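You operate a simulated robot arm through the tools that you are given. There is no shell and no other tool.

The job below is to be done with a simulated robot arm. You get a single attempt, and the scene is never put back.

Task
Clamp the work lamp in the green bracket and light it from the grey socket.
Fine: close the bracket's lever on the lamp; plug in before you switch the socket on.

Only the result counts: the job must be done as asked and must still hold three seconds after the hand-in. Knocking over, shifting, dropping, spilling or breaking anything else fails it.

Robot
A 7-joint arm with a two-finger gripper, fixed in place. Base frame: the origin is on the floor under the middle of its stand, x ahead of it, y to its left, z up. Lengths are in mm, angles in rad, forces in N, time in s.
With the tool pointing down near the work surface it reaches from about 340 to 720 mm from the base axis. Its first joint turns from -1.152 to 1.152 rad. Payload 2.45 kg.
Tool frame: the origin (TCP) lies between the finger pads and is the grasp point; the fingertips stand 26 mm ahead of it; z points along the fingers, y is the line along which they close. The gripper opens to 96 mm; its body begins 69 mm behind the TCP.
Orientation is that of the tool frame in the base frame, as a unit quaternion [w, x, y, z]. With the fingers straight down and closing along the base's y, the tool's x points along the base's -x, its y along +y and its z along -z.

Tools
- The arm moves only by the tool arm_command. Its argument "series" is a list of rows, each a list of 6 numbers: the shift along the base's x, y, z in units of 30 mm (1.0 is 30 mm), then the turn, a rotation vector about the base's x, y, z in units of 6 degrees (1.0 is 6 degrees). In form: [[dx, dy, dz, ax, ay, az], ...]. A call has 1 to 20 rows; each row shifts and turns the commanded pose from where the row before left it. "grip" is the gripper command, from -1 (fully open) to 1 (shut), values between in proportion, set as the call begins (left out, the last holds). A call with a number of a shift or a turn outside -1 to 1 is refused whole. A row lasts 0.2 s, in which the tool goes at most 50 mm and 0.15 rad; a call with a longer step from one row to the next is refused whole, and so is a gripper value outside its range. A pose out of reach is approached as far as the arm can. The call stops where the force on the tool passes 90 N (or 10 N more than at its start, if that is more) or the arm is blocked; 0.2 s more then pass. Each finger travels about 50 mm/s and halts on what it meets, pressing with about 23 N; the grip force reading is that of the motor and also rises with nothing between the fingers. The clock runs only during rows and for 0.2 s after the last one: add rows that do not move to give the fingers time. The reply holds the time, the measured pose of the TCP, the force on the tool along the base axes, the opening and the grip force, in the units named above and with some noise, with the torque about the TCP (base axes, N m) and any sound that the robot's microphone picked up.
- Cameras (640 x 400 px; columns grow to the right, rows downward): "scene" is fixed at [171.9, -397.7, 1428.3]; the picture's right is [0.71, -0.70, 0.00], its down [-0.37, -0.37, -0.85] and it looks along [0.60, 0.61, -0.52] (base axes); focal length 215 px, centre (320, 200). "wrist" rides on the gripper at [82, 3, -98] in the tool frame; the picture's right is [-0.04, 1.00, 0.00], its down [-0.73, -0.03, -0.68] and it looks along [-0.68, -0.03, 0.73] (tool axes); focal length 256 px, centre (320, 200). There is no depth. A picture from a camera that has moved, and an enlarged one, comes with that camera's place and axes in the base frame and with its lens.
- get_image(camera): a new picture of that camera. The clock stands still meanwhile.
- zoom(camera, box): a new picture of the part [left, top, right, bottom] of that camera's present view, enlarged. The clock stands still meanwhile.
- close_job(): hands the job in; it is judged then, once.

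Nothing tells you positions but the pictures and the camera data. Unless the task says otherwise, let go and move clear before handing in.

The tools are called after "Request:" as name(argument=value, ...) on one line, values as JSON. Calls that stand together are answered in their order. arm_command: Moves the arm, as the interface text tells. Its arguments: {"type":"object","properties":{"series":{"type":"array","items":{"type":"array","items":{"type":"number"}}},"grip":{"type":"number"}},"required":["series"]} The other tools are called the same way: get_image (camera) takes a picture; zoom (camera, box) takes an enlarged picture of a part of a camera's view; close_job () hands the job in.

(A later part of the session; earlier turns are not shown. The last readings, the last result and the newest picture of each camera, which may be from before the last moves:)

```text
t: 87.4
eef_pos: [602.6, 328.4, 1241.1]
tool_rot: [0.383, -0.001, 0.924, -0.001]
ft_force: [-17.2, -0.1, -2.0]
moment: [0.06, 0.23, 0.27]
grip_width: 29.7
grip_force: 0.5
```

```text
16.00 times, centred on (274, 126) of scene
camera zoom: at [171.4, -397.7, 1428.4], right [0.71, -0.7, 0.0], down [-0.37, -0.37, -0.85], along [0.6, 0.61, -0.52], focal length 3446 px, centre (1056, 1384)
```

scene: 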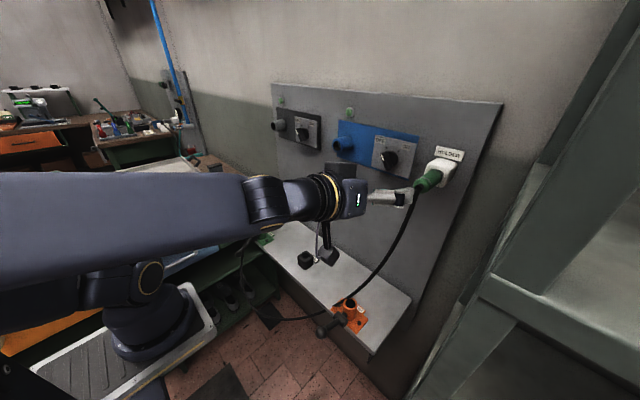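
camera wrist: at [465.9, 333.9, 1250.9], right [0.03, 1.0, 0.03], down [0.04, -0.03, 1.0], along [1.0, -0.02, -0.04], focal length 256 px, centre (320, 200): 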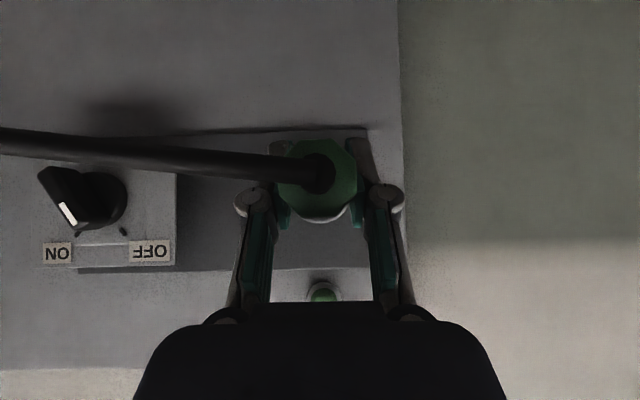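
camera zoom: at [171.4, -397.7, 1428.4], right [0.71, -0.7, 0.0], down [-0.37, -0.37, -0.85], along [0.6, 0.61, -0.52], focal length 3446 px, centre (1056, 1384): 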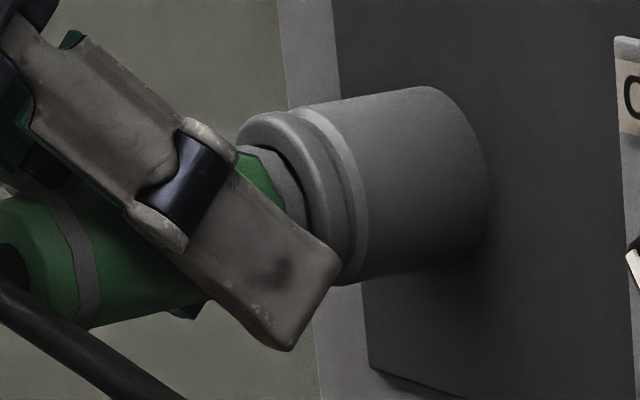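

The plug's back end has sagged about 2 mm with almost no grip, and it still rests in the socket. The remaining axial load is the fingertips touching the rim. I'll back off a touch and open slightly more.

Request:
arm_command(series=[[-0.04, 0, 0, 0, 0, 0]], grip=0.4)

Request:
zoom(camera="wrist", box=[260, 120, 380, 230])

Request:
zoom(camera="scene", box=[262, 115, 286, 137])

```text
t: 87.8
eef_pos: [603.5, 327.6, 1241.5]
tool_rot: [0.383, -0.001, 0.924, 0.0]
ft_force: [-7.1, 2.3, -3.3]
moment: [-0.1, 0.07, 0.19]
grip_width: 29.9
grip_force: 4.0
```

```text
3.64 times, centred on (320, 175) of wrist
camera zoom: at [474.8, 331.0, 1251.0], right [0.03, 1.0, 0.03], down [0.04, -0.03, 1.0], along [1.0, -0.02, -0.04], focal length 931 px, centre (320, 291)
```

zoom: 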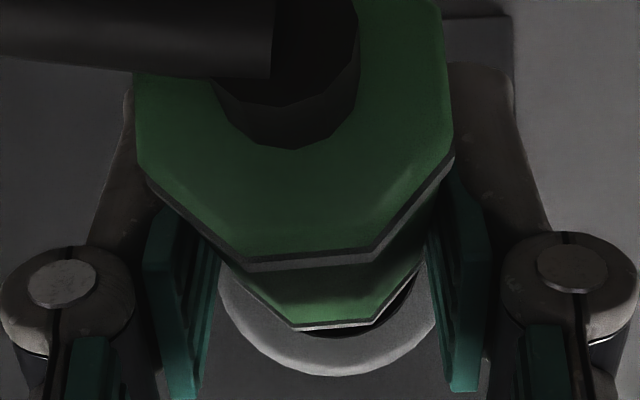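

```text
16.00 times, centred on (274, 126) of scene
camera zoom: at [171.7, -397.6, 1428.4], right [0.71, -0.7, 0.0], down [-0.37, -0.37, -0.85], along [0.6, 0.61, -0.52], focal length 3446 px, centre (1056, 1384)
```

zoom: 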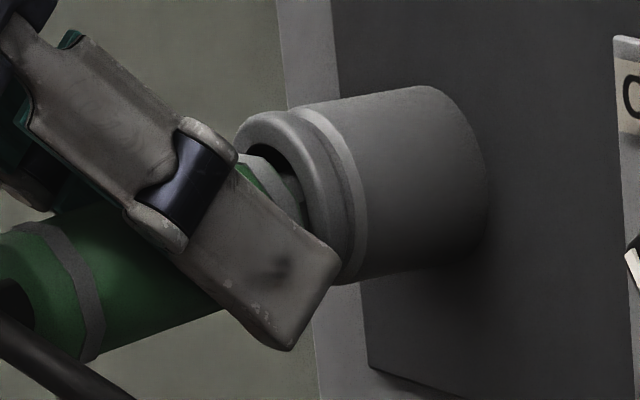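

It is drooping well past a proper seat, so I'll re-grip it before it falls.

Request:
arm_command(series=[[0, 0, 0, 0, 0, 0], [0, 0, 0, 0, 0, 0], [0, 0, 0, 0, 0, 0]], grip=1)

Request:
get_image(camera="wrist")

Request:
zoom(camera="scene", box=[255, 112, 300, 142])

```text
t: 88.6
eef_pos: [603.6, 327.4, 1240.7]
tool_rot: [0.384, -0.002, 0.923, 0.0]
ft_force: [-2.8, 3.0, 0.0]
moment: [0.0, 0.0, 0.13]
grip_width: 29.1
grip_force: 22.4
```

```text
taken
camera wrist: at [474.8, 331.1, 1251.4], right [0.03, 1.0, 0.03], down [0.04, -0.03, 1.0], along [1.0, -0.02, -0.04], focal length 256 px, centre (320, 200)
```

wrist: 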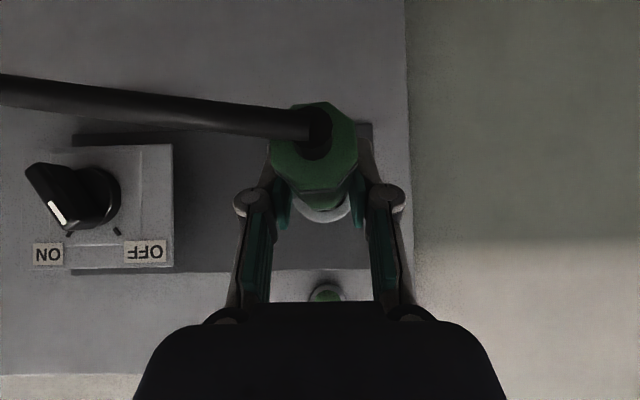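

```text
13.33 times, centred on (278, 127) of scene
camera zoom: at [171.8, -397.6, 1428.4], right [0.71, -0.7, 0.0], down [-0.37, -0.37, -0.85], along [0.6, 0.61, -0.52], focal length 2872 px, centre (887, 1173)
```

zoom: 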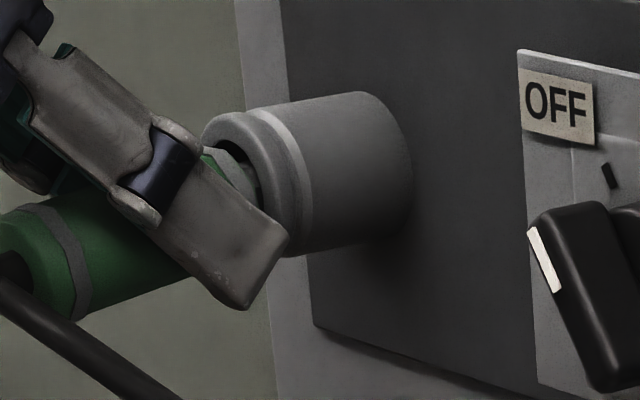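

Caught it. The fingers had crept forward until their tips bore on the socket rim, so little force was reaching the plug. I'll level the plug first, then re-grip further back.

Request:
arm_command(series=[[0, 0, 0.06, 0, 0.6, 0], [0, 0, 0.06, 0, 0.57, 0], [0, 0, 0, 0, 0, 0]], grip=1)

Request:
get_image(camera="wrist")

Request:
zoom(camera="scene", box=[255, 112, 300, 142])

```text
t: 89.4
eef_pos: [603.1, 327.6, 1244.1]
tool_rot: [0.326, -0.001, 0.945, -0.001]
ft_force: [0.3, 3.1, 1.5]
moment: [0.05, -0.09, 0.08]
grip_width: 28.9
grip_force: 22.9
```

```text
taken
camera wrist: at [476.9, 331.4, 1270.1], right [0.03, 1.0, 0.02], down [0.16, -0.03, 0.99], along [0.99, -0.02, -0.16], focal length 256 px, centre (320, 200)
```

wrist: 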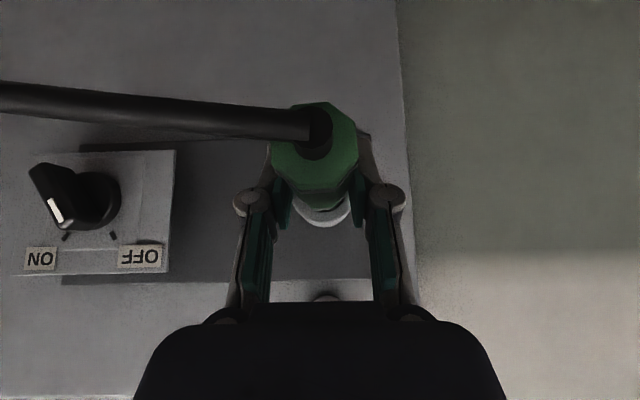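

```text
13.33 times, centred on (278, 127) of scene
camera zoom: at [171.9, -397.6, 1428.4], right [0.71, -0.7, 0.0], down [-0.37, -0.37, -0.85], along [0.6, 0.61, -0.52], focal length 2872 px, centre (887, 1173)
```

zoom: 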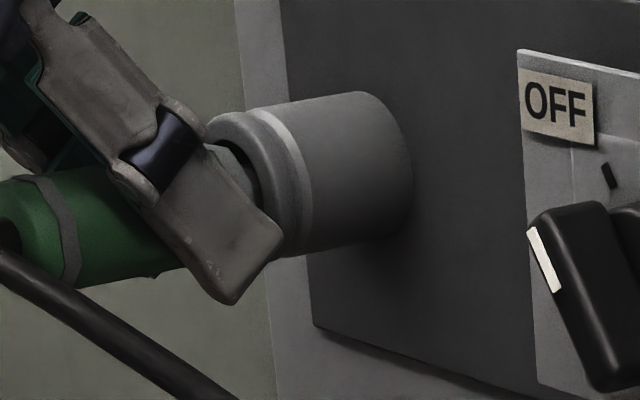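

Still about 3° nose-up; I'll level a little more.

Request:
arm_command(series=[[0, 0.01, 0.06, 0, 0.58, 0], [0, 0, 0, 0, 0, 0]], grip=1)

Request:
zoom(camera="wrist", box=[260, 90, 380, 230])

Request:
zoom(camera="scene", box=[250, 112, 295, 142])

```text
t: 90.0
eef_pos: [602.8, 329.7, 1245.1]
tool_rot: [0.296, -0.001, 0.955, 0.0]
ft_force: [0.1, 1.4, 0.8]
moment: [0.02, -0.07, 0.07]
grip_width: 28.8
grip_force: 22.8
```

```text
2.86 times, centred on (320, 160) of wrist
camera zoom: at [478.7, 331.7, 1279.5], right [0.03, 1.0, 0.02], down [0.22, -0.03, 0.98], along [0.98, -0.02, -0.22], focal length 731 px, centre (320, 314)
```

zoom: 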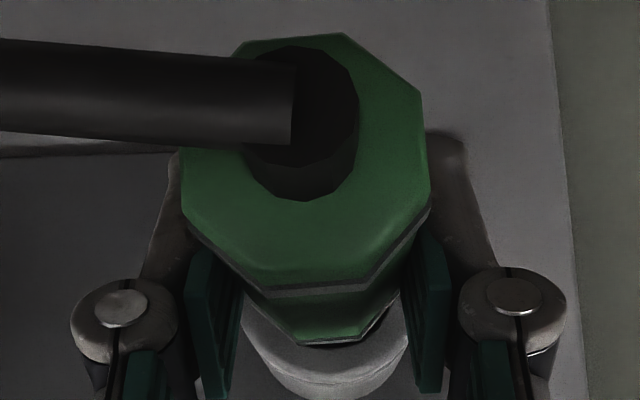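

```text
13.33 times, centred on (272, 127) of scene
camera zoom: at [171.9, -397.6, 1428.4], right [0.71, -0.7, 0.0], down [-0.37, -0.37, -0.85], along [0.6, 0.61, -0.52], focal length 2872 px, centre (953, 1173)
```

zoom: 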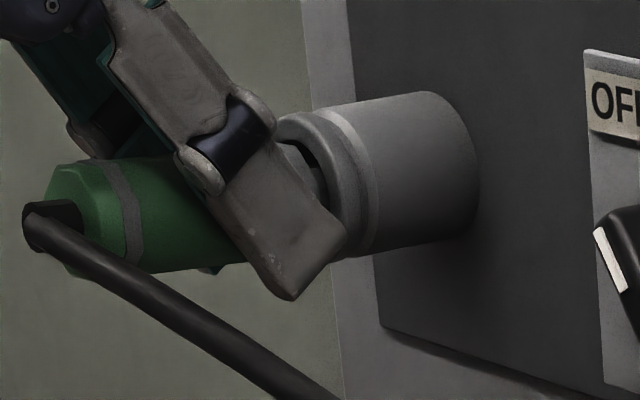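

The plug is level to within about 1°. To slide the fingers back without pulling it out, I'll press it sideways to pin it in the bore, loosen slightly, slide back, and close again.

Request:
arm_command(series=[[0, -0.12, 0, 0, 0, 0], [0, -0.06, 0, 0, 0, 0], [0, 0, 0, 0, 0, 0]], grip=1)

Request:
arm_command(series=[[0, 0, 0, 0, 0, 0]], grip=0.385)

Request:
zoom(camera="wrist", box=[260, 90, 380, 230])

```text
t: 90.8
eef_pos: [601.4, 327.4, 1246.4]
tool_rot: [0.298, -0.005, 0.954, 0.005]
ft_force: [0.8, 24.3, 6.2]
moment: [0.22, -0.23, 0.78]
grip_width: 29.0
grip_force: 22.7
```

```text
t: 91.2
eef_pos: [601.2, 323.0, 1243.8]
tool_rot: [0.296, -0.001, 0.955, -0.001]
ft_force: [-4.4, 8.0, -2.1]
moment: [0.0, 0.07, 0.22]
grip_width: 34.9
grip_force: 3.8
```

```text
2.86 times, centred on (320, 160) of wrist
camera zoom: at [478.8, 326.1, 1278.2], right [0.03, 1.0, 0.02], down [0.22, -0.03, 0.97], along [0.97, -0.03, -0.22], focal length 731 px, centre (320, 314)
```

zoom: 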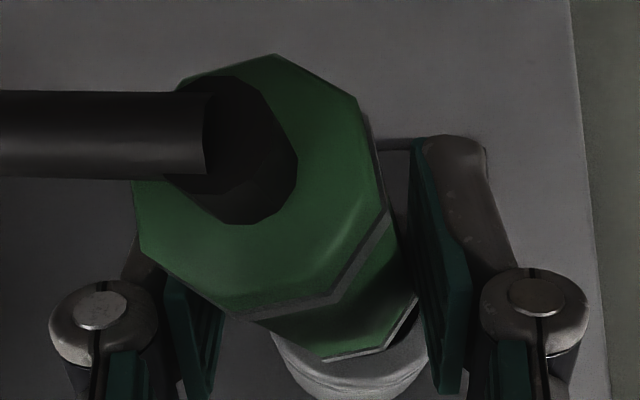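

Request:
arm_command(series=[[-0.14, 0, 0, 0, 0, 0], [-0.14, 0, 0, 0, 0, 0]], grip=0.385)

Request:
zoom(camera="wrist", box=[260, 90, 380, 230])

Request:
zoom(camera="scene", box=[250, 112, 295, 142])

```text
t: 91.8
eef_pos: [595.6, 322.8, 1246.1]
tool_rot: [0.297, 0.001, 0.955, -0.002]
ft_force: [-0.5, 0.5, -0.5]
moment: [0.01, -0.02, 0.04]
grip_width: 30.1
grip_force: 0.1
```

```text
2.86 times, centred on (320, 160) of wrist
camera zoom: at [471.4, 325.2, 1279.2], right [0.03, 1.0, 0.02], down [0.22, -0.03, 0.98], along [0.98, -0.03, -0.22], focal length 731 px, centre (320, 314)
```

zoom: 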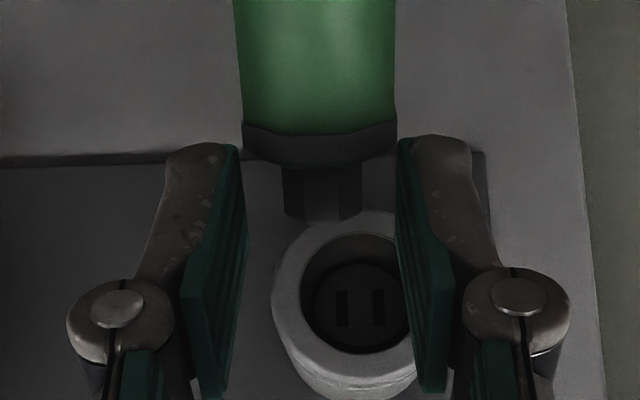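

```text
13.33 times, centred on (272, 127) of scene
camera zoom: at [171.9, -397.7, 1428.3], right [0.71, -0.7, 0.0], down [-0.37, -0.37, -0.85], along [0.6, 0.61, -0.52], focal length 2872 px, centre (953, 1173)
```

zoom: 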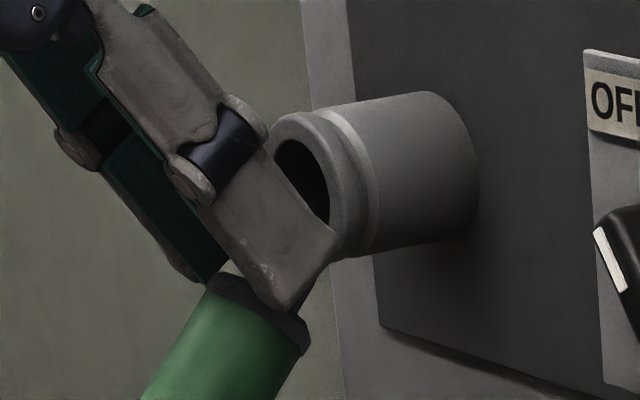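

The plug slipped out and is dropping just below the fingertips. I'll close and follow it down at once to try to catch it.

Request:
arm_command(series=[[0, 0, -1, 0, 0, 0], [0, 0, -1, 0, 0, 0]], grip=1)

Request:
get_image(camera="wrist")

Request:
get_image(camera="scene")

```text
t: 92.4
eef_pos: [595.5, 323.8, 1185.2]
tool_rot: [0.297, -0.002, 0.955, 0.001]
ft_force: [0.3, 1.1, -0.3]
moment: [0.0, 0.03, 0.01]
grip_width: 0.0
grip_force: 21.4
```

```text
taken
camera wrist: at [470.9, 326.1, 1218.9], right [0.03, 1.0, 0.02], down [0.22, -0.03, 0.98], along [0.98, -0.03, -0.22], focal length 256 px, centre (320, 200)
```

wrist: 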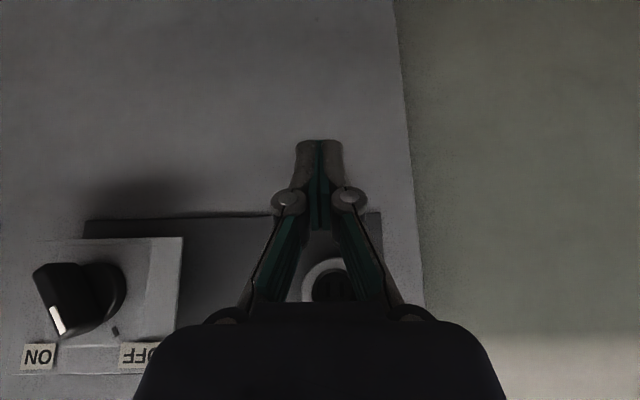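

```text
taken
```

scene: 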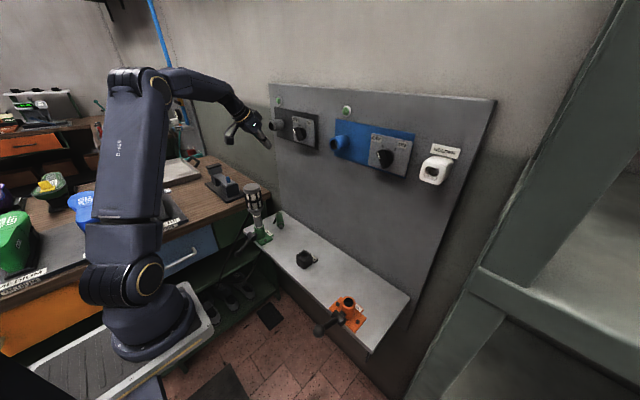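

I missed the catch. I'll find where the plug ended up.

Request:
zoom(camera="scene", box=[230, 170, 330, 270])

Request:
zoom(camera="scene", box=[200, 160, 420, 360])

```text
4.00 times, centred on (280, 220) of scene
camera zoom: at [171.9, -397.7, 1428.3], right [0.71, -0.7, 0.0], down [-0.37, -0.37, -0.85], along [0.6, 0.61, -0.52], focal length 862 px, centre (480, 120)
```

zoom: 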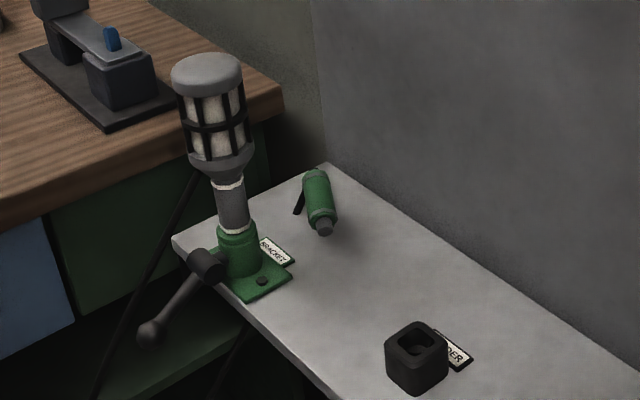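

```text
2.00 times, centred on (310, 260) of scene
camera zoom: at [171.9, -397.7, 1428.3], right [0.71, -0.7, 0.0], down [-0.37, -0.37, -0.85], along [0.6, 0.61, -0.52], focal length 431 px, centre (340, 80)
```

zoom: 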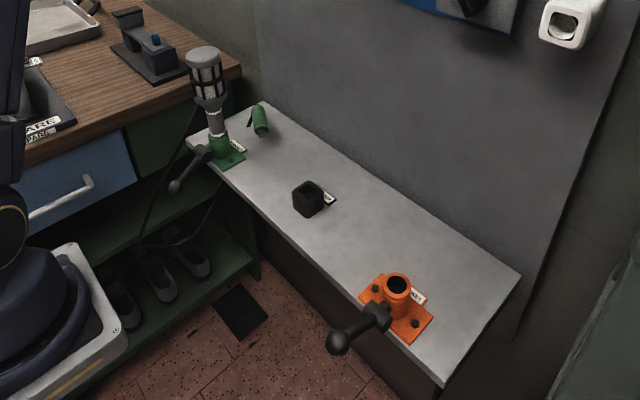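

The plug is on the shelf behind the bracket and the lamp is untouched. I'll rise a little, letting things settle, and look again.

Request:
arm_command(series=[[-0.6, 0, 0.6, 0, 0, 0], [-0.6, 0, 0.6, 0, 0, 0], [0, 0, 0, 0, 0, 0], [0, 0, 0, 0, 0, 0]], grip=-1)

Request:
zoom(camera="scene", box=[250, 180, 320, 260])

Request:
get_image(camera="wrist")

```text
t: 93.4
eef_pos: [558.5, 323.8, 1222.7]
tool_rot: [0.298, -0.001, 0.955, -0.001]
ft_force: [-0.1, -0.4, 0.2]
moment: [-0.04, 0.01, 0.0]
grip_width: 92.5
grip_force: 0.1
```

```text
5.00 times, centred on (285, 220) of scene
camera zoom: at [171.9, -397.7, 1428.3], right [0.71, -0.7, 0.0], down [-0.37, -0.37, -0.85], along [0.6, 0.61, -0.52], focal length 1077 px, centre (495, 100)
```

zoom: 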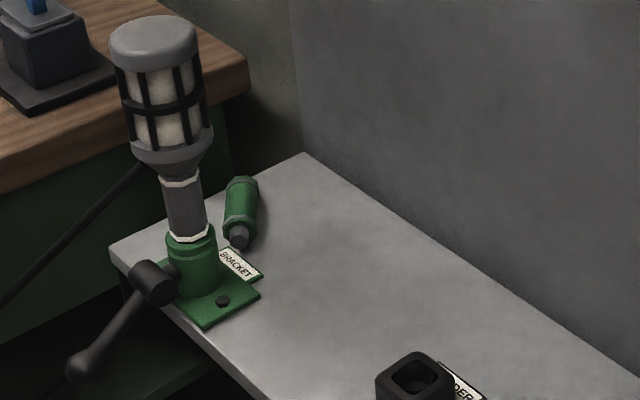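

```text
taken
camera wrist: at [434.6, 326.1, 1255.8], right [0.03, 1.0, 0.02], down [0.22, -0.03, 0.98], along [0.98, -0.02, -0.22], focal length 256 px, centre (320, 200)
```

wrist: 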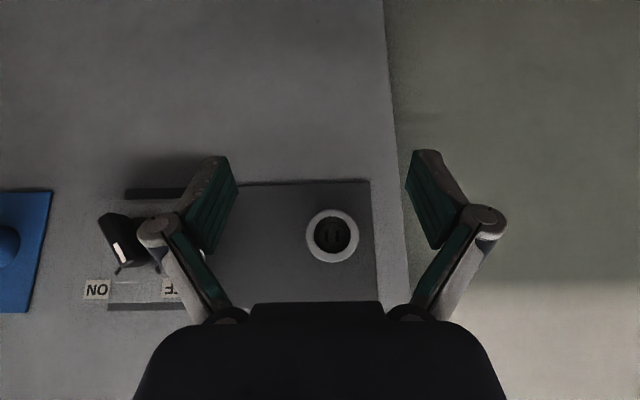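

Request:
arm_command(series=[[0, 0, 0, 0, 0, 0], [0, 0, 0, 0, 0, 0], [0, 0, 0, 0, 0, 0], [0, 0, 0, 0, 0, 0], [0, 0, 0, 0, 0, 0], [0, 0, 0, 0, 0, 0]], grip=-1)

Request:
zoom(camera="scene", box=[250, 180, 320, 260])

Request:
zoom(camera="scene", box=[200, 160, 420, 360])

```text
t: 94.8
eef_pos: [559.0, 322.7, 1222.2]
tool_rot: [0.298, -0.002, 0.955, 0.001]
ft_force: [-0.4, 0.7, 0.2]
moment: [0.02, 0.0, -0.01]
grip_width: 96.0
grip_force: 0.1
```

```text
5.00 times, centred on (285, 220) of scene
camera zoom: at [171.9, -397.7, 1428.3], right [0.71, -0.7, 0.0], down [-0.37, -0.37, -0.85], along [0.6, 0.61, -0.52], focal length 1077 px, centre (495, 100)
```

zoom: 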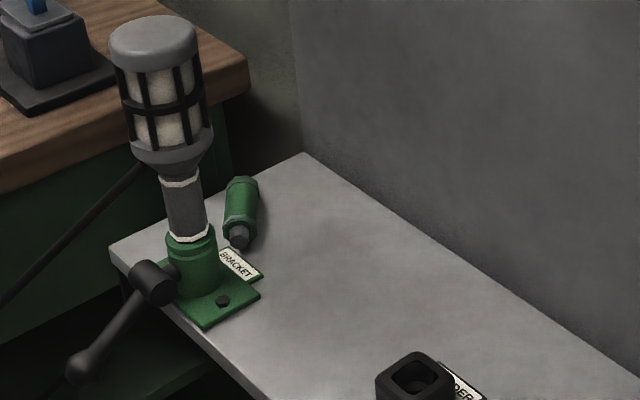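

```text
2.00 times, centred on (310, 260) of scene
camera zoom: at [171.9, -397.7, 1428.3], right [0.71, -0.7, 0.0], down [-0.37, -0.37, -0.85], along [0.6, 0.61, -0.52], focal length 431 px, centre (340, 80)
```

zoom: 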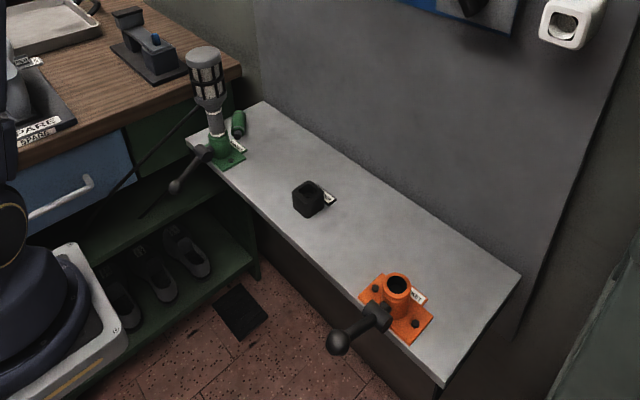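

The plug has settled on the shelf behind the lamp, lying diagonally with its tip toward the bracket, and nothing else was disturbed. I'll set the tool fingers-down and look at it with the wrist camera.

Request:
arm_command(series=[[-0.3, 0, 0, 0, 0.96, 0], [-0.3, 0, 0, 0, 0.96, 0], [-0.3, 0, 0, 0, 0.96, 0], [-0.3, 0, 0, 0, 0.96, 0], [-0.3, 0, 0, 0, 0.96, 0], [-0.3, 0, 0, 0, 0.97, 0], [0, 0, 0, 0, 0, 0]], grip=-1)

Request:
get_image(camera="wrist")

Request:
zoom(camera="wrist", box=[220, 0, 420, 140])

```text
t: 96.4
eef_pos: [503.7, 324.3, 1221.1]
tool_rot: [-0.002, -0.002, 1.0, 0.001]
ft_force: [0.6, -0.8, -0.1]
moment: [0.01, -0.02, 0.01]
grip_width: 96.2
grip_force: 0.0
```

```text
taken
camera wrist: at [421.3, 326.4, 1318.7], right [0.04, 1.0, 0.0], down [0.74, -0.03, 0.68], along [0.68, -0.02, -0.74], focal length 256 px, centre (320, 200)
```

wrist: 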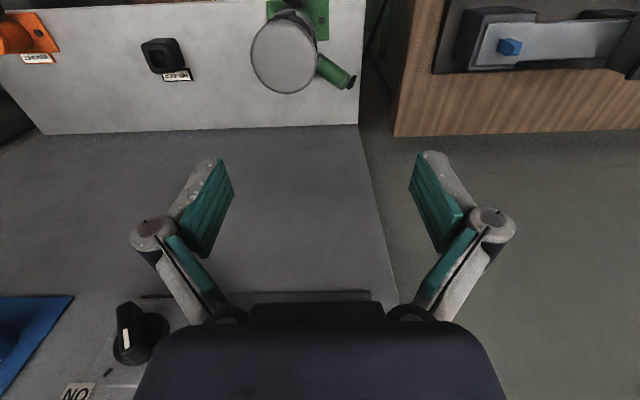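

```text
2.86 times, centred on (320, 70) of wrist
camera zoom: at [421.3, 326.4, 1318.7], right [0.04, 1.0, 0.0], down [0.74, -0.03, 0.68], along [0.68, -0.02, -0.74], focal length 731 px, centre (320, 571)
```

zoom: 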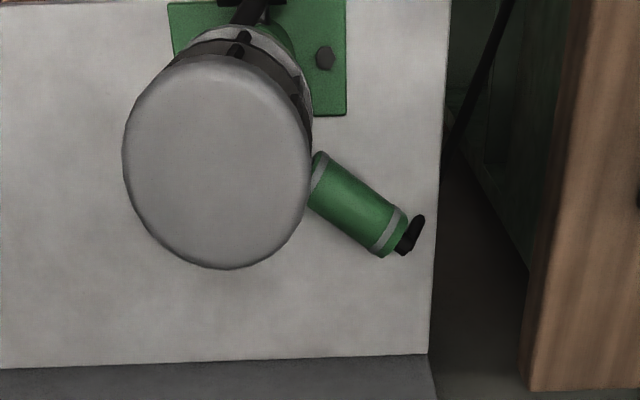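

The plug lies with its front band at about (553, 324) and its back end at (590, 376), on the shelf. To pick it with the camera side away from the lamp I need a large yaw, so I'll try turning the wrist at height first.

Request:
arm_command(series=[[0, 0, 0, 0, 0, -1], [0, 0, 0, 0, 0, -1], [0, 0, 0, 0, 0, -1], [0, 0, 0, 0, 0, -1], [0, 0, 0, 0, 0, -1], [0, 0, 0, 0, 0, -1], [0, 0, 0, 0, 0, -1], [0, 0, 0, 0, 0, -1], [0, 0, 0, 0, 0, -1], [0, 0, 0, 0, 0, -1], [0, 0, 0, 0, 0, -1], [0, 0, 0, 0, 0, -1], [0, 0, 0, 0, 0, 0]], grip=-1)

Request:
get_image(camera="scene")

```text
t: 99.2
eef_pos: [505.1, 323.7, 1221.3]
tool_rot: [-0.001, 0.588, 0.809, 0.001]
ft_force: [-0.7, 0.1, -0.1]
moment: [0.01, -0.01, -0.02]
grip_width: 96.0
grip_force: 0.0
```

```text
taken
```

scene: 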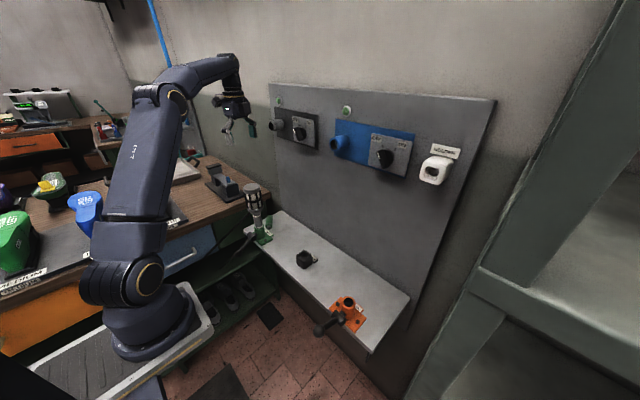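

72° is done without trouble. I'll continue the turn.

Request:
arm_command(series=[[0, 0, 0, 0, 0, -1], [0, 0, 0, 0, 0, -1], [0, 0, 0, 0, 0, -1], [0, 0, 0, 0, 0, -1], [0, 0, 0, 0, 0, -1], [0, 0, 0, 0, 0, -1], [0, 0, 0, 0, 0, -1], [0, 0, 0, 0, 0, -1], [0, 0, 0, 0, 0, -1], [0, 0, 0, 0, 0, 0]], grip=-1)

Request:
get_image(camera="wrist")

```text
t: 101.4
eef_pos: [504.4, 322.7, 1220.9]
tool_rot: [0.0, 0.891, 0.453, 0.001]
ft_force: [0.7, -0.4, -0.4]
moment: [0.03, 0.03, 0.02]
grip_width: 96.2
grip_force: 0.2
```

```text
taken
camera wrist: at [553.3, 387.3, 1319.0], right [0.79, -0.62, 0.0], down [-0.46, -0.58, 0.68], along [-0.42, -0.53, -0.73], focal length 256 px, centre (320, 200)
```

wrist: 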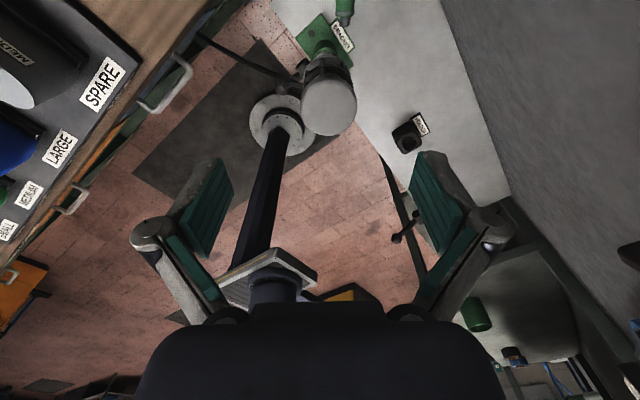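

The yaw works. I'll move out past the lamp and descend partway over the plug.

Request:
arm_command(series=[[0.5, 0.25, -0.8, 0, 0, 0], [0.5, 0.25, -0.8, 0, 0, 0], [0.5, 0.25, -0.8, 0, 0, 0], [0.5, 0.25, -0.8, 0, 0, 0], [0.25, 0.15, -0.8, 0, 0, 0], [0.2, 0.1, -0.8, 0, 0, 0], [0, 0, -0.8, 0, 0, 0], [0, 0, -0.8, 0, 0, 0], [0, 0, 0, 0, 0, 0]], grip=-1)

Request:
get_image(camera="wrist")

Request:
get_image(camera="scene")

```text
t: 103.4
eef_pos: [577.1, 361.1, 1029.3]
tool_rot: [0.0, 0.89, 0.455, 0.001]
ft_force: [0.0, -0.2, -0.5]
moment: [0.02, 0.03, 0.02]
grip_width: 95.9
grip_force: 0.0
```

```text
taken
camera wrist: at [627.1, 424.9, 1126.6], right [0.79, -0.62, 0.0], down [-0.46, -0.58, 0.68], along [-0.42, -0.53, -0.74], focal length 256 px, centre (320, 200)
```

wrist: 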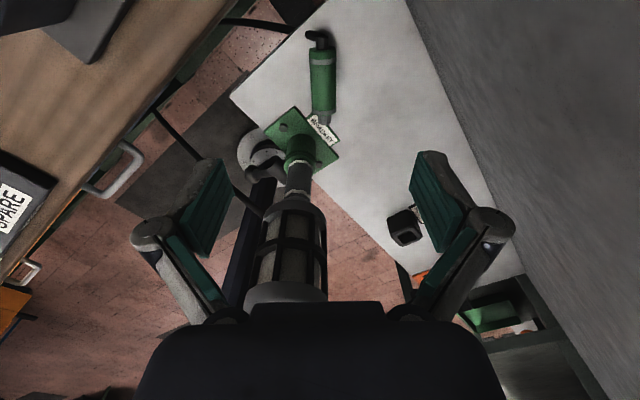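

```text
taken
```

scene: 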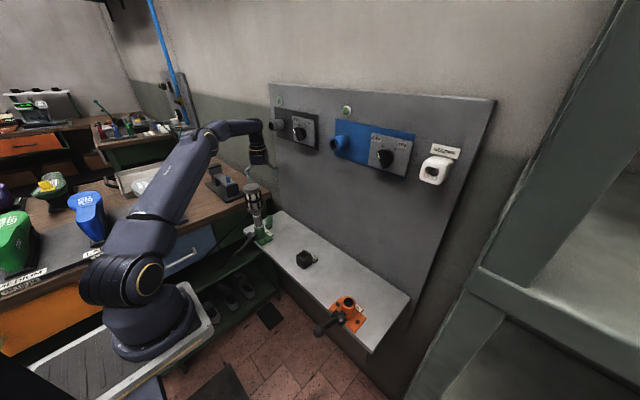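

The plug is well aligned with the tool in this view. I'll shift about 17 mm toward its middle and descend with the fingers partly open.

Request:
arm_command(series=[[-0.17, -0.23, -0.6, 0, 0, 0], [-0.17, -0.23, -0.8, 0, 0, 0], [0, 0, -1, 0, 0, 0], [0, 0, -1, 0, 0, 0], [0, 0, -1, 0, 0, 0], [0, 0, -0.8, 0, 0, 0], [0, 0, -0.5, 0, 0, 0], [0, 0, 0, 0, 0, 0]], grip=-0.4)

Request:
get_image(camera="wrist")

Request:
zoom(camera="scene", box=[230, 160, 330, 260])

```text
t: 105.2
eef_pos: [569.1, 347.2, 859.2]
tool_rot: [0.0, 0.891, 0.454, 0.001]
ft_force: [-0.5, 0.4, 0.2]
moment: [0.01, -0.02, -0.04]
grip_width: 66.8
grip_force: 0.0
```

```text
taken
camera wrist: at [617.0, 411.3, 956.0], right [0.79, -0.62, 0.0], down [-0.46, -0.58, 0.68], along [-0.42, -0.53, -0.74], focal length 256 px, centre (320, 200)
```

wrist: 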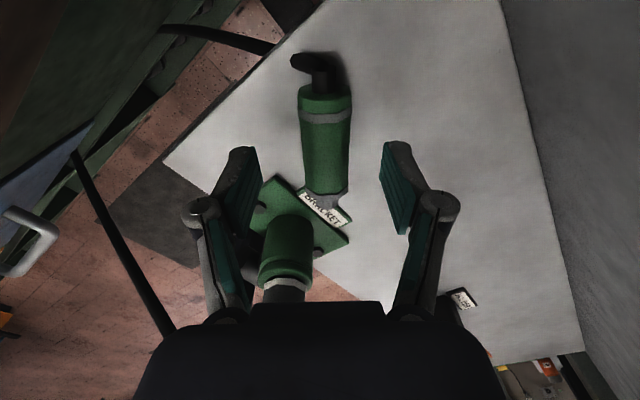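

```text
4.00 times, centred on (280, 210) of scene
camera zoom: at [171.9, -397.7, 1428.3], right [0.71, -0.7, 0.0], down [-0.37, -0.37, -0.85], along [0.6, 0.61, -0.52], focal length 862 px, centre (480, 160)
```

zoom: 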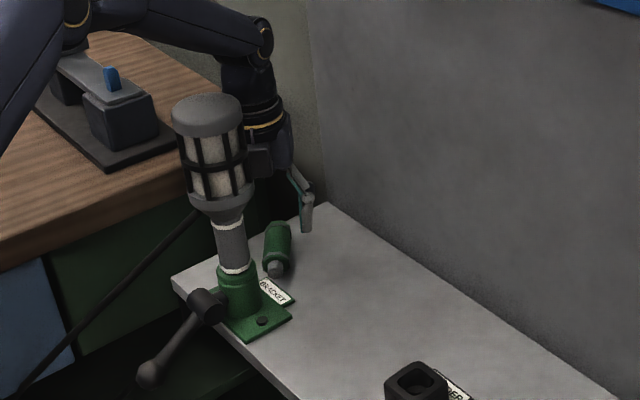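

Good alignment, about 2.5° off and 2 to 3 mm to one side. I'll descend carefully until the fingertips are just above the shelf.

Request:
arm_command(series=[[0.04, -0.05, -0.4, 0, 0, 0], [0, 0, -0.4, 0, 0, 0], [0, 0, -0.3, 0, 0, 0], [0, 0, 0, 0, 0, 0]], grip=-0.4)

Request:
arm_command(series=[[0, 0, -0.08, 0, 0, 0], [0, 0, -0.08, 0, 0, 0], [0, 0, 0, 0, 0, 0]], grip=-0.4)

Request:
zoom(camera="scene", box=[250, 170, 310, 240])

```text
t: 106.2
eef_pos: [568.8, 344.9, 825.6]
tool_rot: [0.0, 0.891, 0.455, 0.002]
ft_force: [0.6, 0.0, 0.1]
moment: [0.01, -0.02, 0.01]
grip_width: 67.4
grip_force: 0.1
```

```text
t: 107.0
eef_pos: [568.2, 345.5, 820.7]
tool_rot: [0.001, 0.891, 0.455, 0.001]
ft_force: [-0.3, -2.3, 2.9]
moment: [0.05, 0.13, 0.03]
grip_width: 67.9
grip_force: 0.7
```

```text
5.71 times, centred on (280, 205) of scene
camera zoom: at [171.9, -397.8, 1428.3], right [0.71, -0.7, 0.0], down [-0.37, -0.37, -0.85], along [0.6, 0.61, -0.52], focal length 1231 px, centre (549, 171)
```

zoom: 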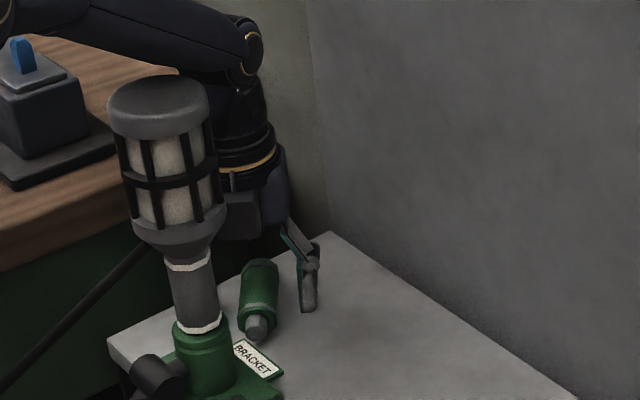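

The fingertips just touched the shelf, so it's at z≈795. I'll raise by about 1 mm and close on the plug.

Request:
arm_command(series=[[0, 0, 0.05, 0, 0, 0], [0, 0, 0, 0, 0, 0], [0, 0, 0, 0, 0, 0], [0, 0, 0, 0, 0, 0], [0, 0, 0, 0, 0, 0], [0, 0, 0, 0, 0, 0]], grip=1)

Request:
get_image(camera="wrist")

```text
t: 108.4
eef_pos: [568.9, 348.9, 825.4]
tool_rot: [-0.001, 0.89, 0.455, 0.005]
ft_force: [-10.8, 11.0, 39.3]
moment: [-0.04, 0.59, -0.13]
grip_width: 28.6
grip_force: 22.8
```

```text
taken
camera wrist: at [617.8, 411.7, 924.2], right [0.79, -0.62, 0.0], down [-0.46, -0.58, 0.67], along [-0.41, -0.53, -0.74], focal length 256 px, centre (320, 200)
```

wrist: 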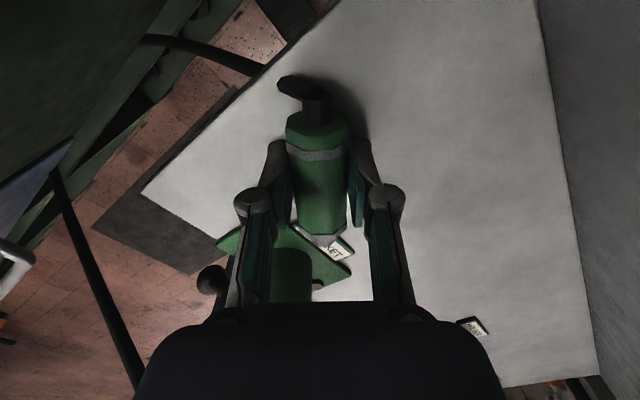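

The plug is gripped at 28.6 mm. I'll lift it straight up clear of the shelf and the lamp.

Request:
arm_command(series=[[0, 0, 0.2, 0, 0, 0], [0, 0, 0.4, 0, 0, 0], [0, 0, 0.6, 0, 0, 0], [0, 0, 0.6, 0, 0, 0], [0, 0, 0.6, 0, 0, 0], [0, 0, 0.6, 0, 0, 0], [0, 0, 0, 0, 0, 0]], grip=1)

Request:
get_image(camera="wrist")

Request:
zoom(camera="scene", box=[230, 160, 330, 260])

```text
t: 110.0
eef_pos: [568.8, 346.6, 913.7]
tool_rot: [0.001, 0.89, 0.455, 0.0]
ft_force: [0.4, 0.6, -0.7]
moment: [0.01, 0.02, 0.0]
grip_width: 28.4
grip_force: 23.2
```

```text
taken
camera wrist: at [617.9, 409.8, 1010.2], right [0.79, -0.62, 0.0], down [-0.45, -0.58, 0.68], along [-0.42, -0.53, -0.73], focal length 256 px, centre (320, 200)
```

wrist: 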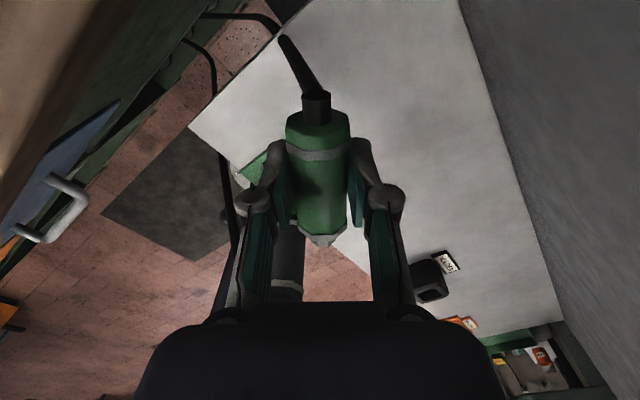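

```text
4.00 times, centred on (280, 210) of scene
camera zoom: at [171.9, -397.7, 1428.3], right [0.71, -0.7, 0.0], down [-0.37, -0.37, -0.85], along [0.6, 0.61, -0.52], focal length 862 px, centre (480, 160)
```

zoom: 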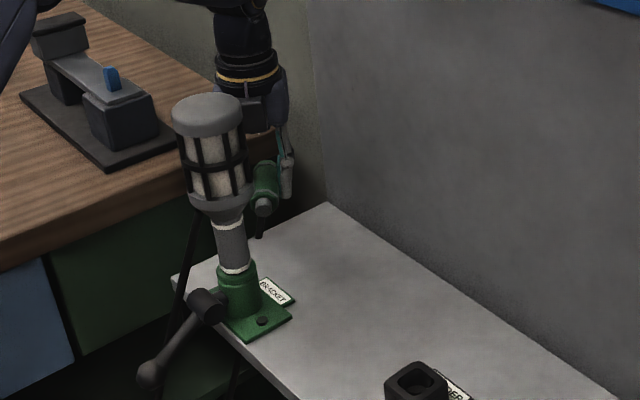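

The plug is held level. Its tip is close to the lamp cage, so I'll shift away a little, lift above the lamp, and retreat to open space.

Request:
arm_command(series=[[0.1, 0.15, 0, 0, 0, 0], [0.05, 0.05, 0.6, 0, 0, 0], [0, 0, 0.9, 0, 0, 0], [0, 0, 0.9, 0, 0, 0], [0, 0, 0.9, 0, 0, 0], [0, 0, 0.9, 0, 0, 0], [0, 0, 0.9, 0, 0, 0], [0, 0, 0.9, 0, 0, 0], [-0.3, -0.2, 0.6, 0, 0, 0], [-0.6, -0.3, 0.5, 0, 0, 0], [-0.8, -0.4, 0.5, 0, 0, 0], [-0.8, -0.4, 0.5, 0, 0, 0], [-0.8, -0.4, 0, 0, 0, 0], [0, 0, 0, 0, 0, 0]], grip=1)

Request:
get_image(camera="scene")

Request:
get_image(camera="wrist")

```text
t: 113.0
eef_pos: [474.3, 301.7, 1153.9]
tool_rot: [0.0, 0.891, 0.454, 0.001]
ft_force: [-1.1, -0.6, -0.2]
moment: [0.0, -0.03, 0.02]
grip_width: 28.1
grip_force: 23.1
```

```text
taken
```

scene: 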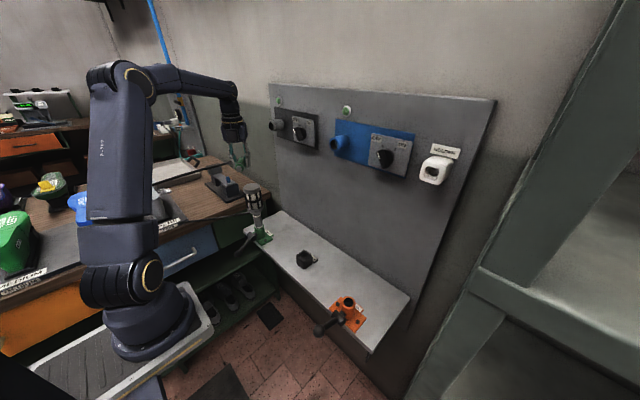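

```text
taken
camera wrist: at [523.1, 365.0, 1251.6], right [0.79, -0.62, 0.0], down [-0.46, -0.58, 0.68], along [-0.42, -0.53, -0.74], focal length 256 px, centre (320, 200)
```

wrist: 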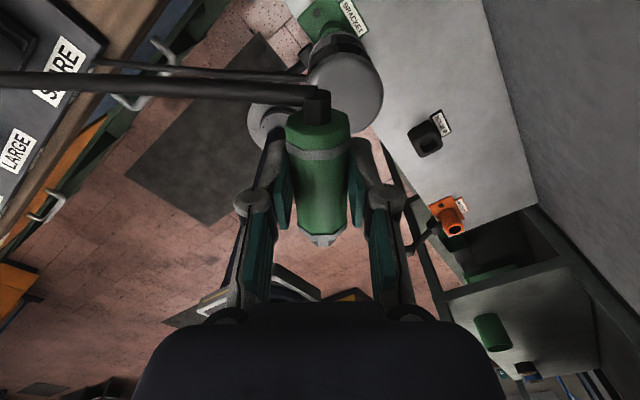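

The plug is secure. I'll turn the wrist back so the tip faces the panel.

Request:
arm_command(series=[[-0.04, -0.12, 0.12, 0, 0, 1], [-0.04, -0.12, 0.12, 0, 0, 1], [-0.04, -0.12, 0.12, 0, 0, 1], [-0.04, -0.12, 0.12, 0, 0, 1], [-0.04, -0.12, 0.12, 0, 0, 1], [-0.04, -0.12, 0.12, 0, 0, 1], [-0.04, -0.12, 0.12, 0, 0, 1], [-0.04, -0.12, 0.12, 0, 0, 1], [-0.04, -0.12, 0.12, 0, 0, 1], [-0.04, -0.12, 0.12, 0, 0, 1], [-0.04, -0.12, 0.12, 0, 0, 1], [-0.04, -0.12, 0.12, 0, 0, 1], [-0.04, -0.12, 0.12, 0, 0, 1], [-0.04, -0.12, 0.12, 0, 0, 1], [-0.04, -0.12, 0.12, 0, 0, 1], [-0.04, -0.12, 0.12, 0, 0, 1], [-0.04, -0.12, 0.12, 0, 0, 1], [-0.04, -0.12, 0.12, 0, 0, 1], [-0.04, -0.12, 0.12, 0, 0, 1], [0, 0, 0, 0, 0, 1]], grip=1)

Request:
arm_command(series=[[0, 0, 0, 0, 0, 1], [0, 0, 0, 0, 0, 0]], grip=1)

Request:
get_image(camera="wrist")

Request:
get_image(camera="scene")

```text
t: 117.2
eef_pos: [451.1, 233.0, 1223.6]
tool_rot: [0.0, 0.05, 0.999, 0.001]
ft_force: [-0.6, 0.1, -1.0]
moment: [0.03, 0.03, 0.0]
grip_width: 27.9
grip_force: 23.0
```

```text
t: 117.8
eef_pos: [451.7, 232.5, 1224.1]
tool_rot: [0.0, -0.001, 1.0, 0.001]
ft_force: [0.4, -0.2, -0.5]
moment: [-0.03, 0.03, 0.05]
grip_width: 28.4
grip_force: 23.1
```

```text
taken
camera wrist: at [368.9, 235.0, 1320.8], right [0.04, 1.0, 0.0], down [0.73, -0.03, 0.68], along [0.68, -0.02, -0.73], focal length 256 px, centre (320, 200)
```

wrist: 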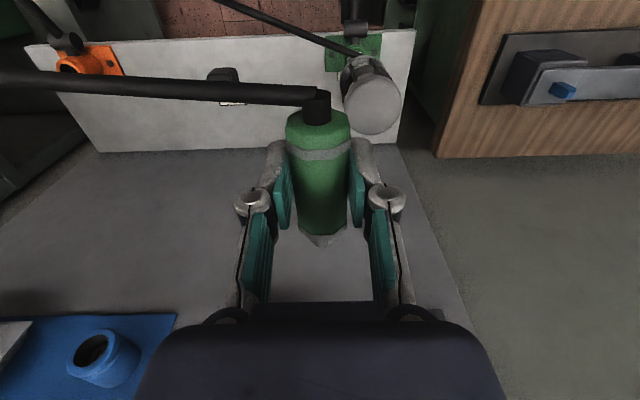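

```text
taken
```

scene: 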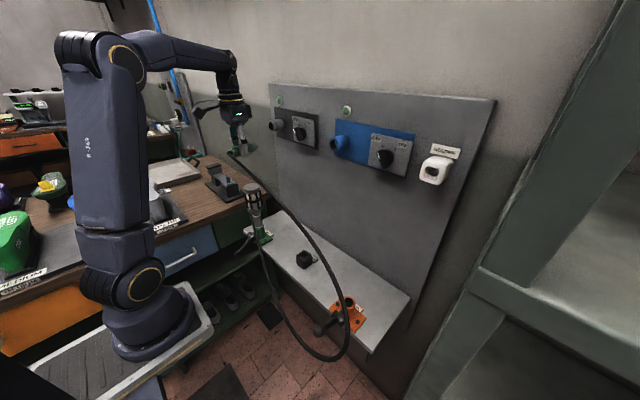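

The tip now points toward the panel. I'll roll the hand 50° about the plug's axis and move to a pre-insertion point in front of the grey socket.

Request:
arm_command(series=[[0.25, 0.32, 0.096, 0.926, 0, 0], [0.25, 0.32, 0.096, 0.926, 0, 0], [0.25, 0.32, 0.096, 0.926, 0, 0], [0.25, 0.32, 0.096, 0.926, 0, 0], [0.25, 0.32, 0.096, 0.926, 0, 0], [0.25, 0.32, 0.096, 0.926, 0, 0], [0.25, 0.32, 0.096, 0.926, 0, 0], [0.25, 0.32, 0.096, 0.926, 0, 0], [0.25, 0.32, 0.096, 0.926, 0, 0], [0, 0, 0, 0, 0, 0]], grip=1)

Request:
get_image(camera="wrist")

Request:
zoom(camera="scene", box=[220, 80, 340, 180])

```text
t: 120.0
eef_pos: [520.0, 318.8, 1249.0]
tool_rot: [0.0, -0.001, 0.906, 0.424]
ft_force: [0.4, 0.4, -0.6]
moment: [-0.01, -0.01, 0.02]
grip_width: 28.6
grip_force: 22.6
```

```text
taken
camera wrist: at [437.2, 245.2, 1314.4], right [0.04, 0.64, 0.77], down [0.73, -0.54, 0.41], along [0.68, 0.55, -0.49], focal length 256 px, centre (320, 200)
```

wrist: 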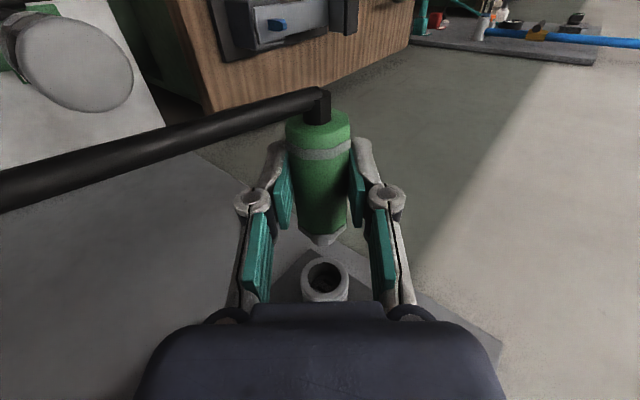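

```text
4.00 times, centred on (280, 130) of scene
camera zoom: at [171.9, -397.7, 1428.3], right [0.71, -0.7, 0.0], down [-0.37, -0.37, -0.85], along [0.6, 0.61, -0.52], focal length 862 px, centre (480, 480)
```

zoom: 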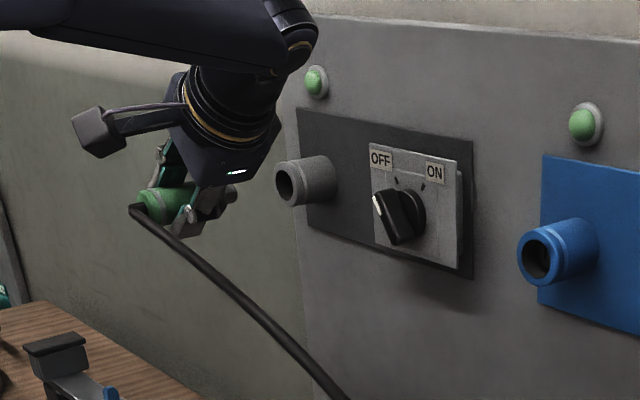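

This view shows both the plug's tip and the socket opening. I'll zoom in to compute the alignment.

Request:
zoom(camera="wrist", box=[260, 90, 390, 310])

Request:
zoom(camera="wrist", box=[280, 210, 370, 310])

Request:
zoom(camera="scene", box=[245, 105, 305, 150])

```text
1.82 times, centred on (325, 200) of wrist
camera zoom: at [437.2, 245.2, 1314.4], right [0.04, 0.64, 0.77], down [0.73, -0.54, 0.41], along [0.68, 0.55, -0.49], focal length 465 px, centre (311, 200)
```

zoom: 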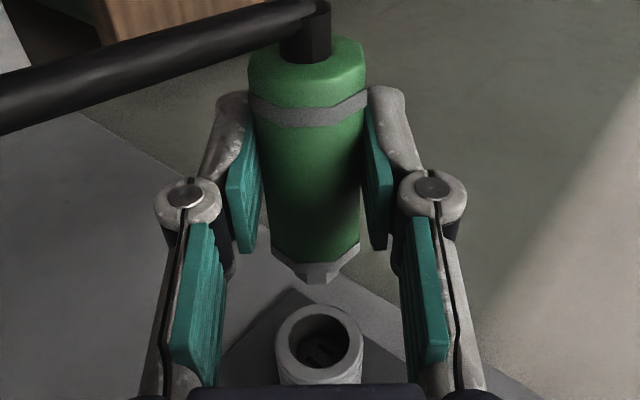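

```text
4.00 times, centred on (325, 260) of wrist
camera zoom: at [437.2, 245.2, 1314.4], right [0.04, 0.64, 0.77], down [0.73, -0.54, 0.41], along [0.68, 0.55, -0.49], focal length 1024 px, centre (300, -40)
```

zoom: 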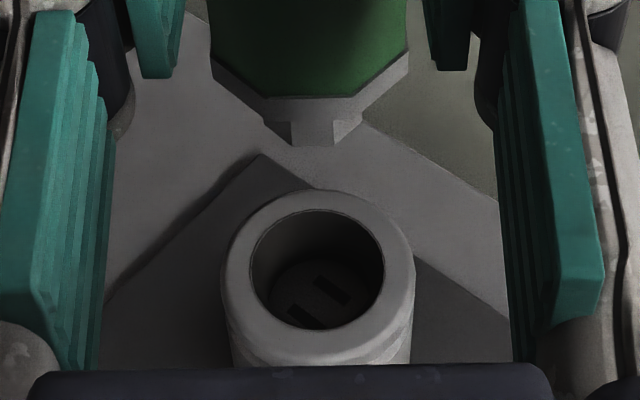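

```text
8.89 times, centred on (275, 128) of scene
camera zoom: at [171.9, -397.7, 1428.3], right [0.71, -0.7, 0.0], down [-0.37, -0.37, -0.85], along [0.6, 0.61, -0.52], focal length 1915 px, centre (720, 844)
```

zoom: 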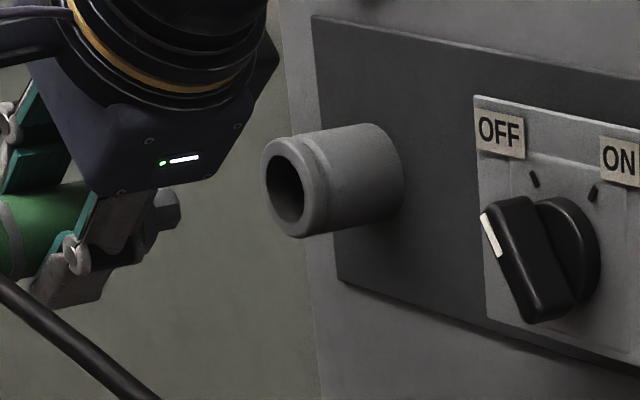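

From this view the plug needs a shift of roughly 1.3 mm in -y and 1 mm up to meet the bore axis. I'll apply that and bring the tip up to the socket mouth.

Request:
arm_command(series=[[0, -0.043, 0.033, 0, 0, 0], [0.5, 0, 0, 0, 0, 0], [0.5, 0, 0, 0, 0, 0], [0.4, 0, 0, 0, 0, 0], [0, 0, 0, 0, 0, 0]], grip=1)

Request:
zoom(camera="wrist", box=[270, 190, 370, 300])

Request:
zoom(camera="scene", box=[255, 112, 300, 142])

```text
t: 121.2
eef_pos: [561.0, 316.3, 1249.0]
tool_rot: [0.0, -0.003, 0.906, 0.424]
ft_force: [0.4, 0.0, -0.4]
moment: [-0.01, 0.02, 0.0]
grip_width: 28.4
grip_force: 22.9
```

```text
3.64 times, centred on (320, 245) of wrist
camera zoom: at [478.8, 242.9, 1315.6], right [0.04, 0.64, 0.77], down [0.73, -0.54, 0.41], along [0.68, 0.55, -0.49], focal length 931 px, centre (320, 36)
```

zoom: 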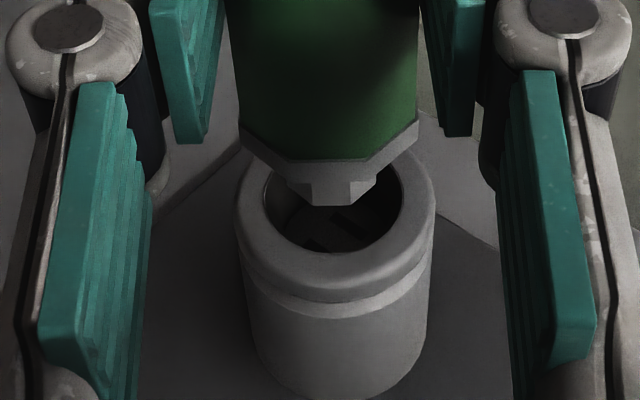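

```text
13.33 times, centred on (278, 127) of scene
camera zoom: at [171.9, -397.7, 1428.3], right [0.71, -0.7, 0.0], down [-0.37, -0.37, -0.85], along [0.6, 0.61, -0.52], focal length 2872 px, centre (887, 1173)
```

zoom: 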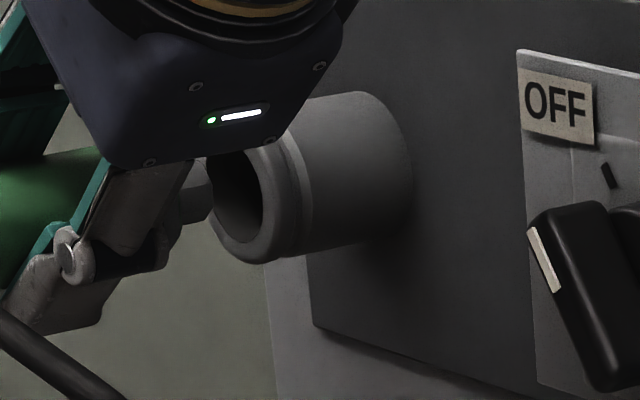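

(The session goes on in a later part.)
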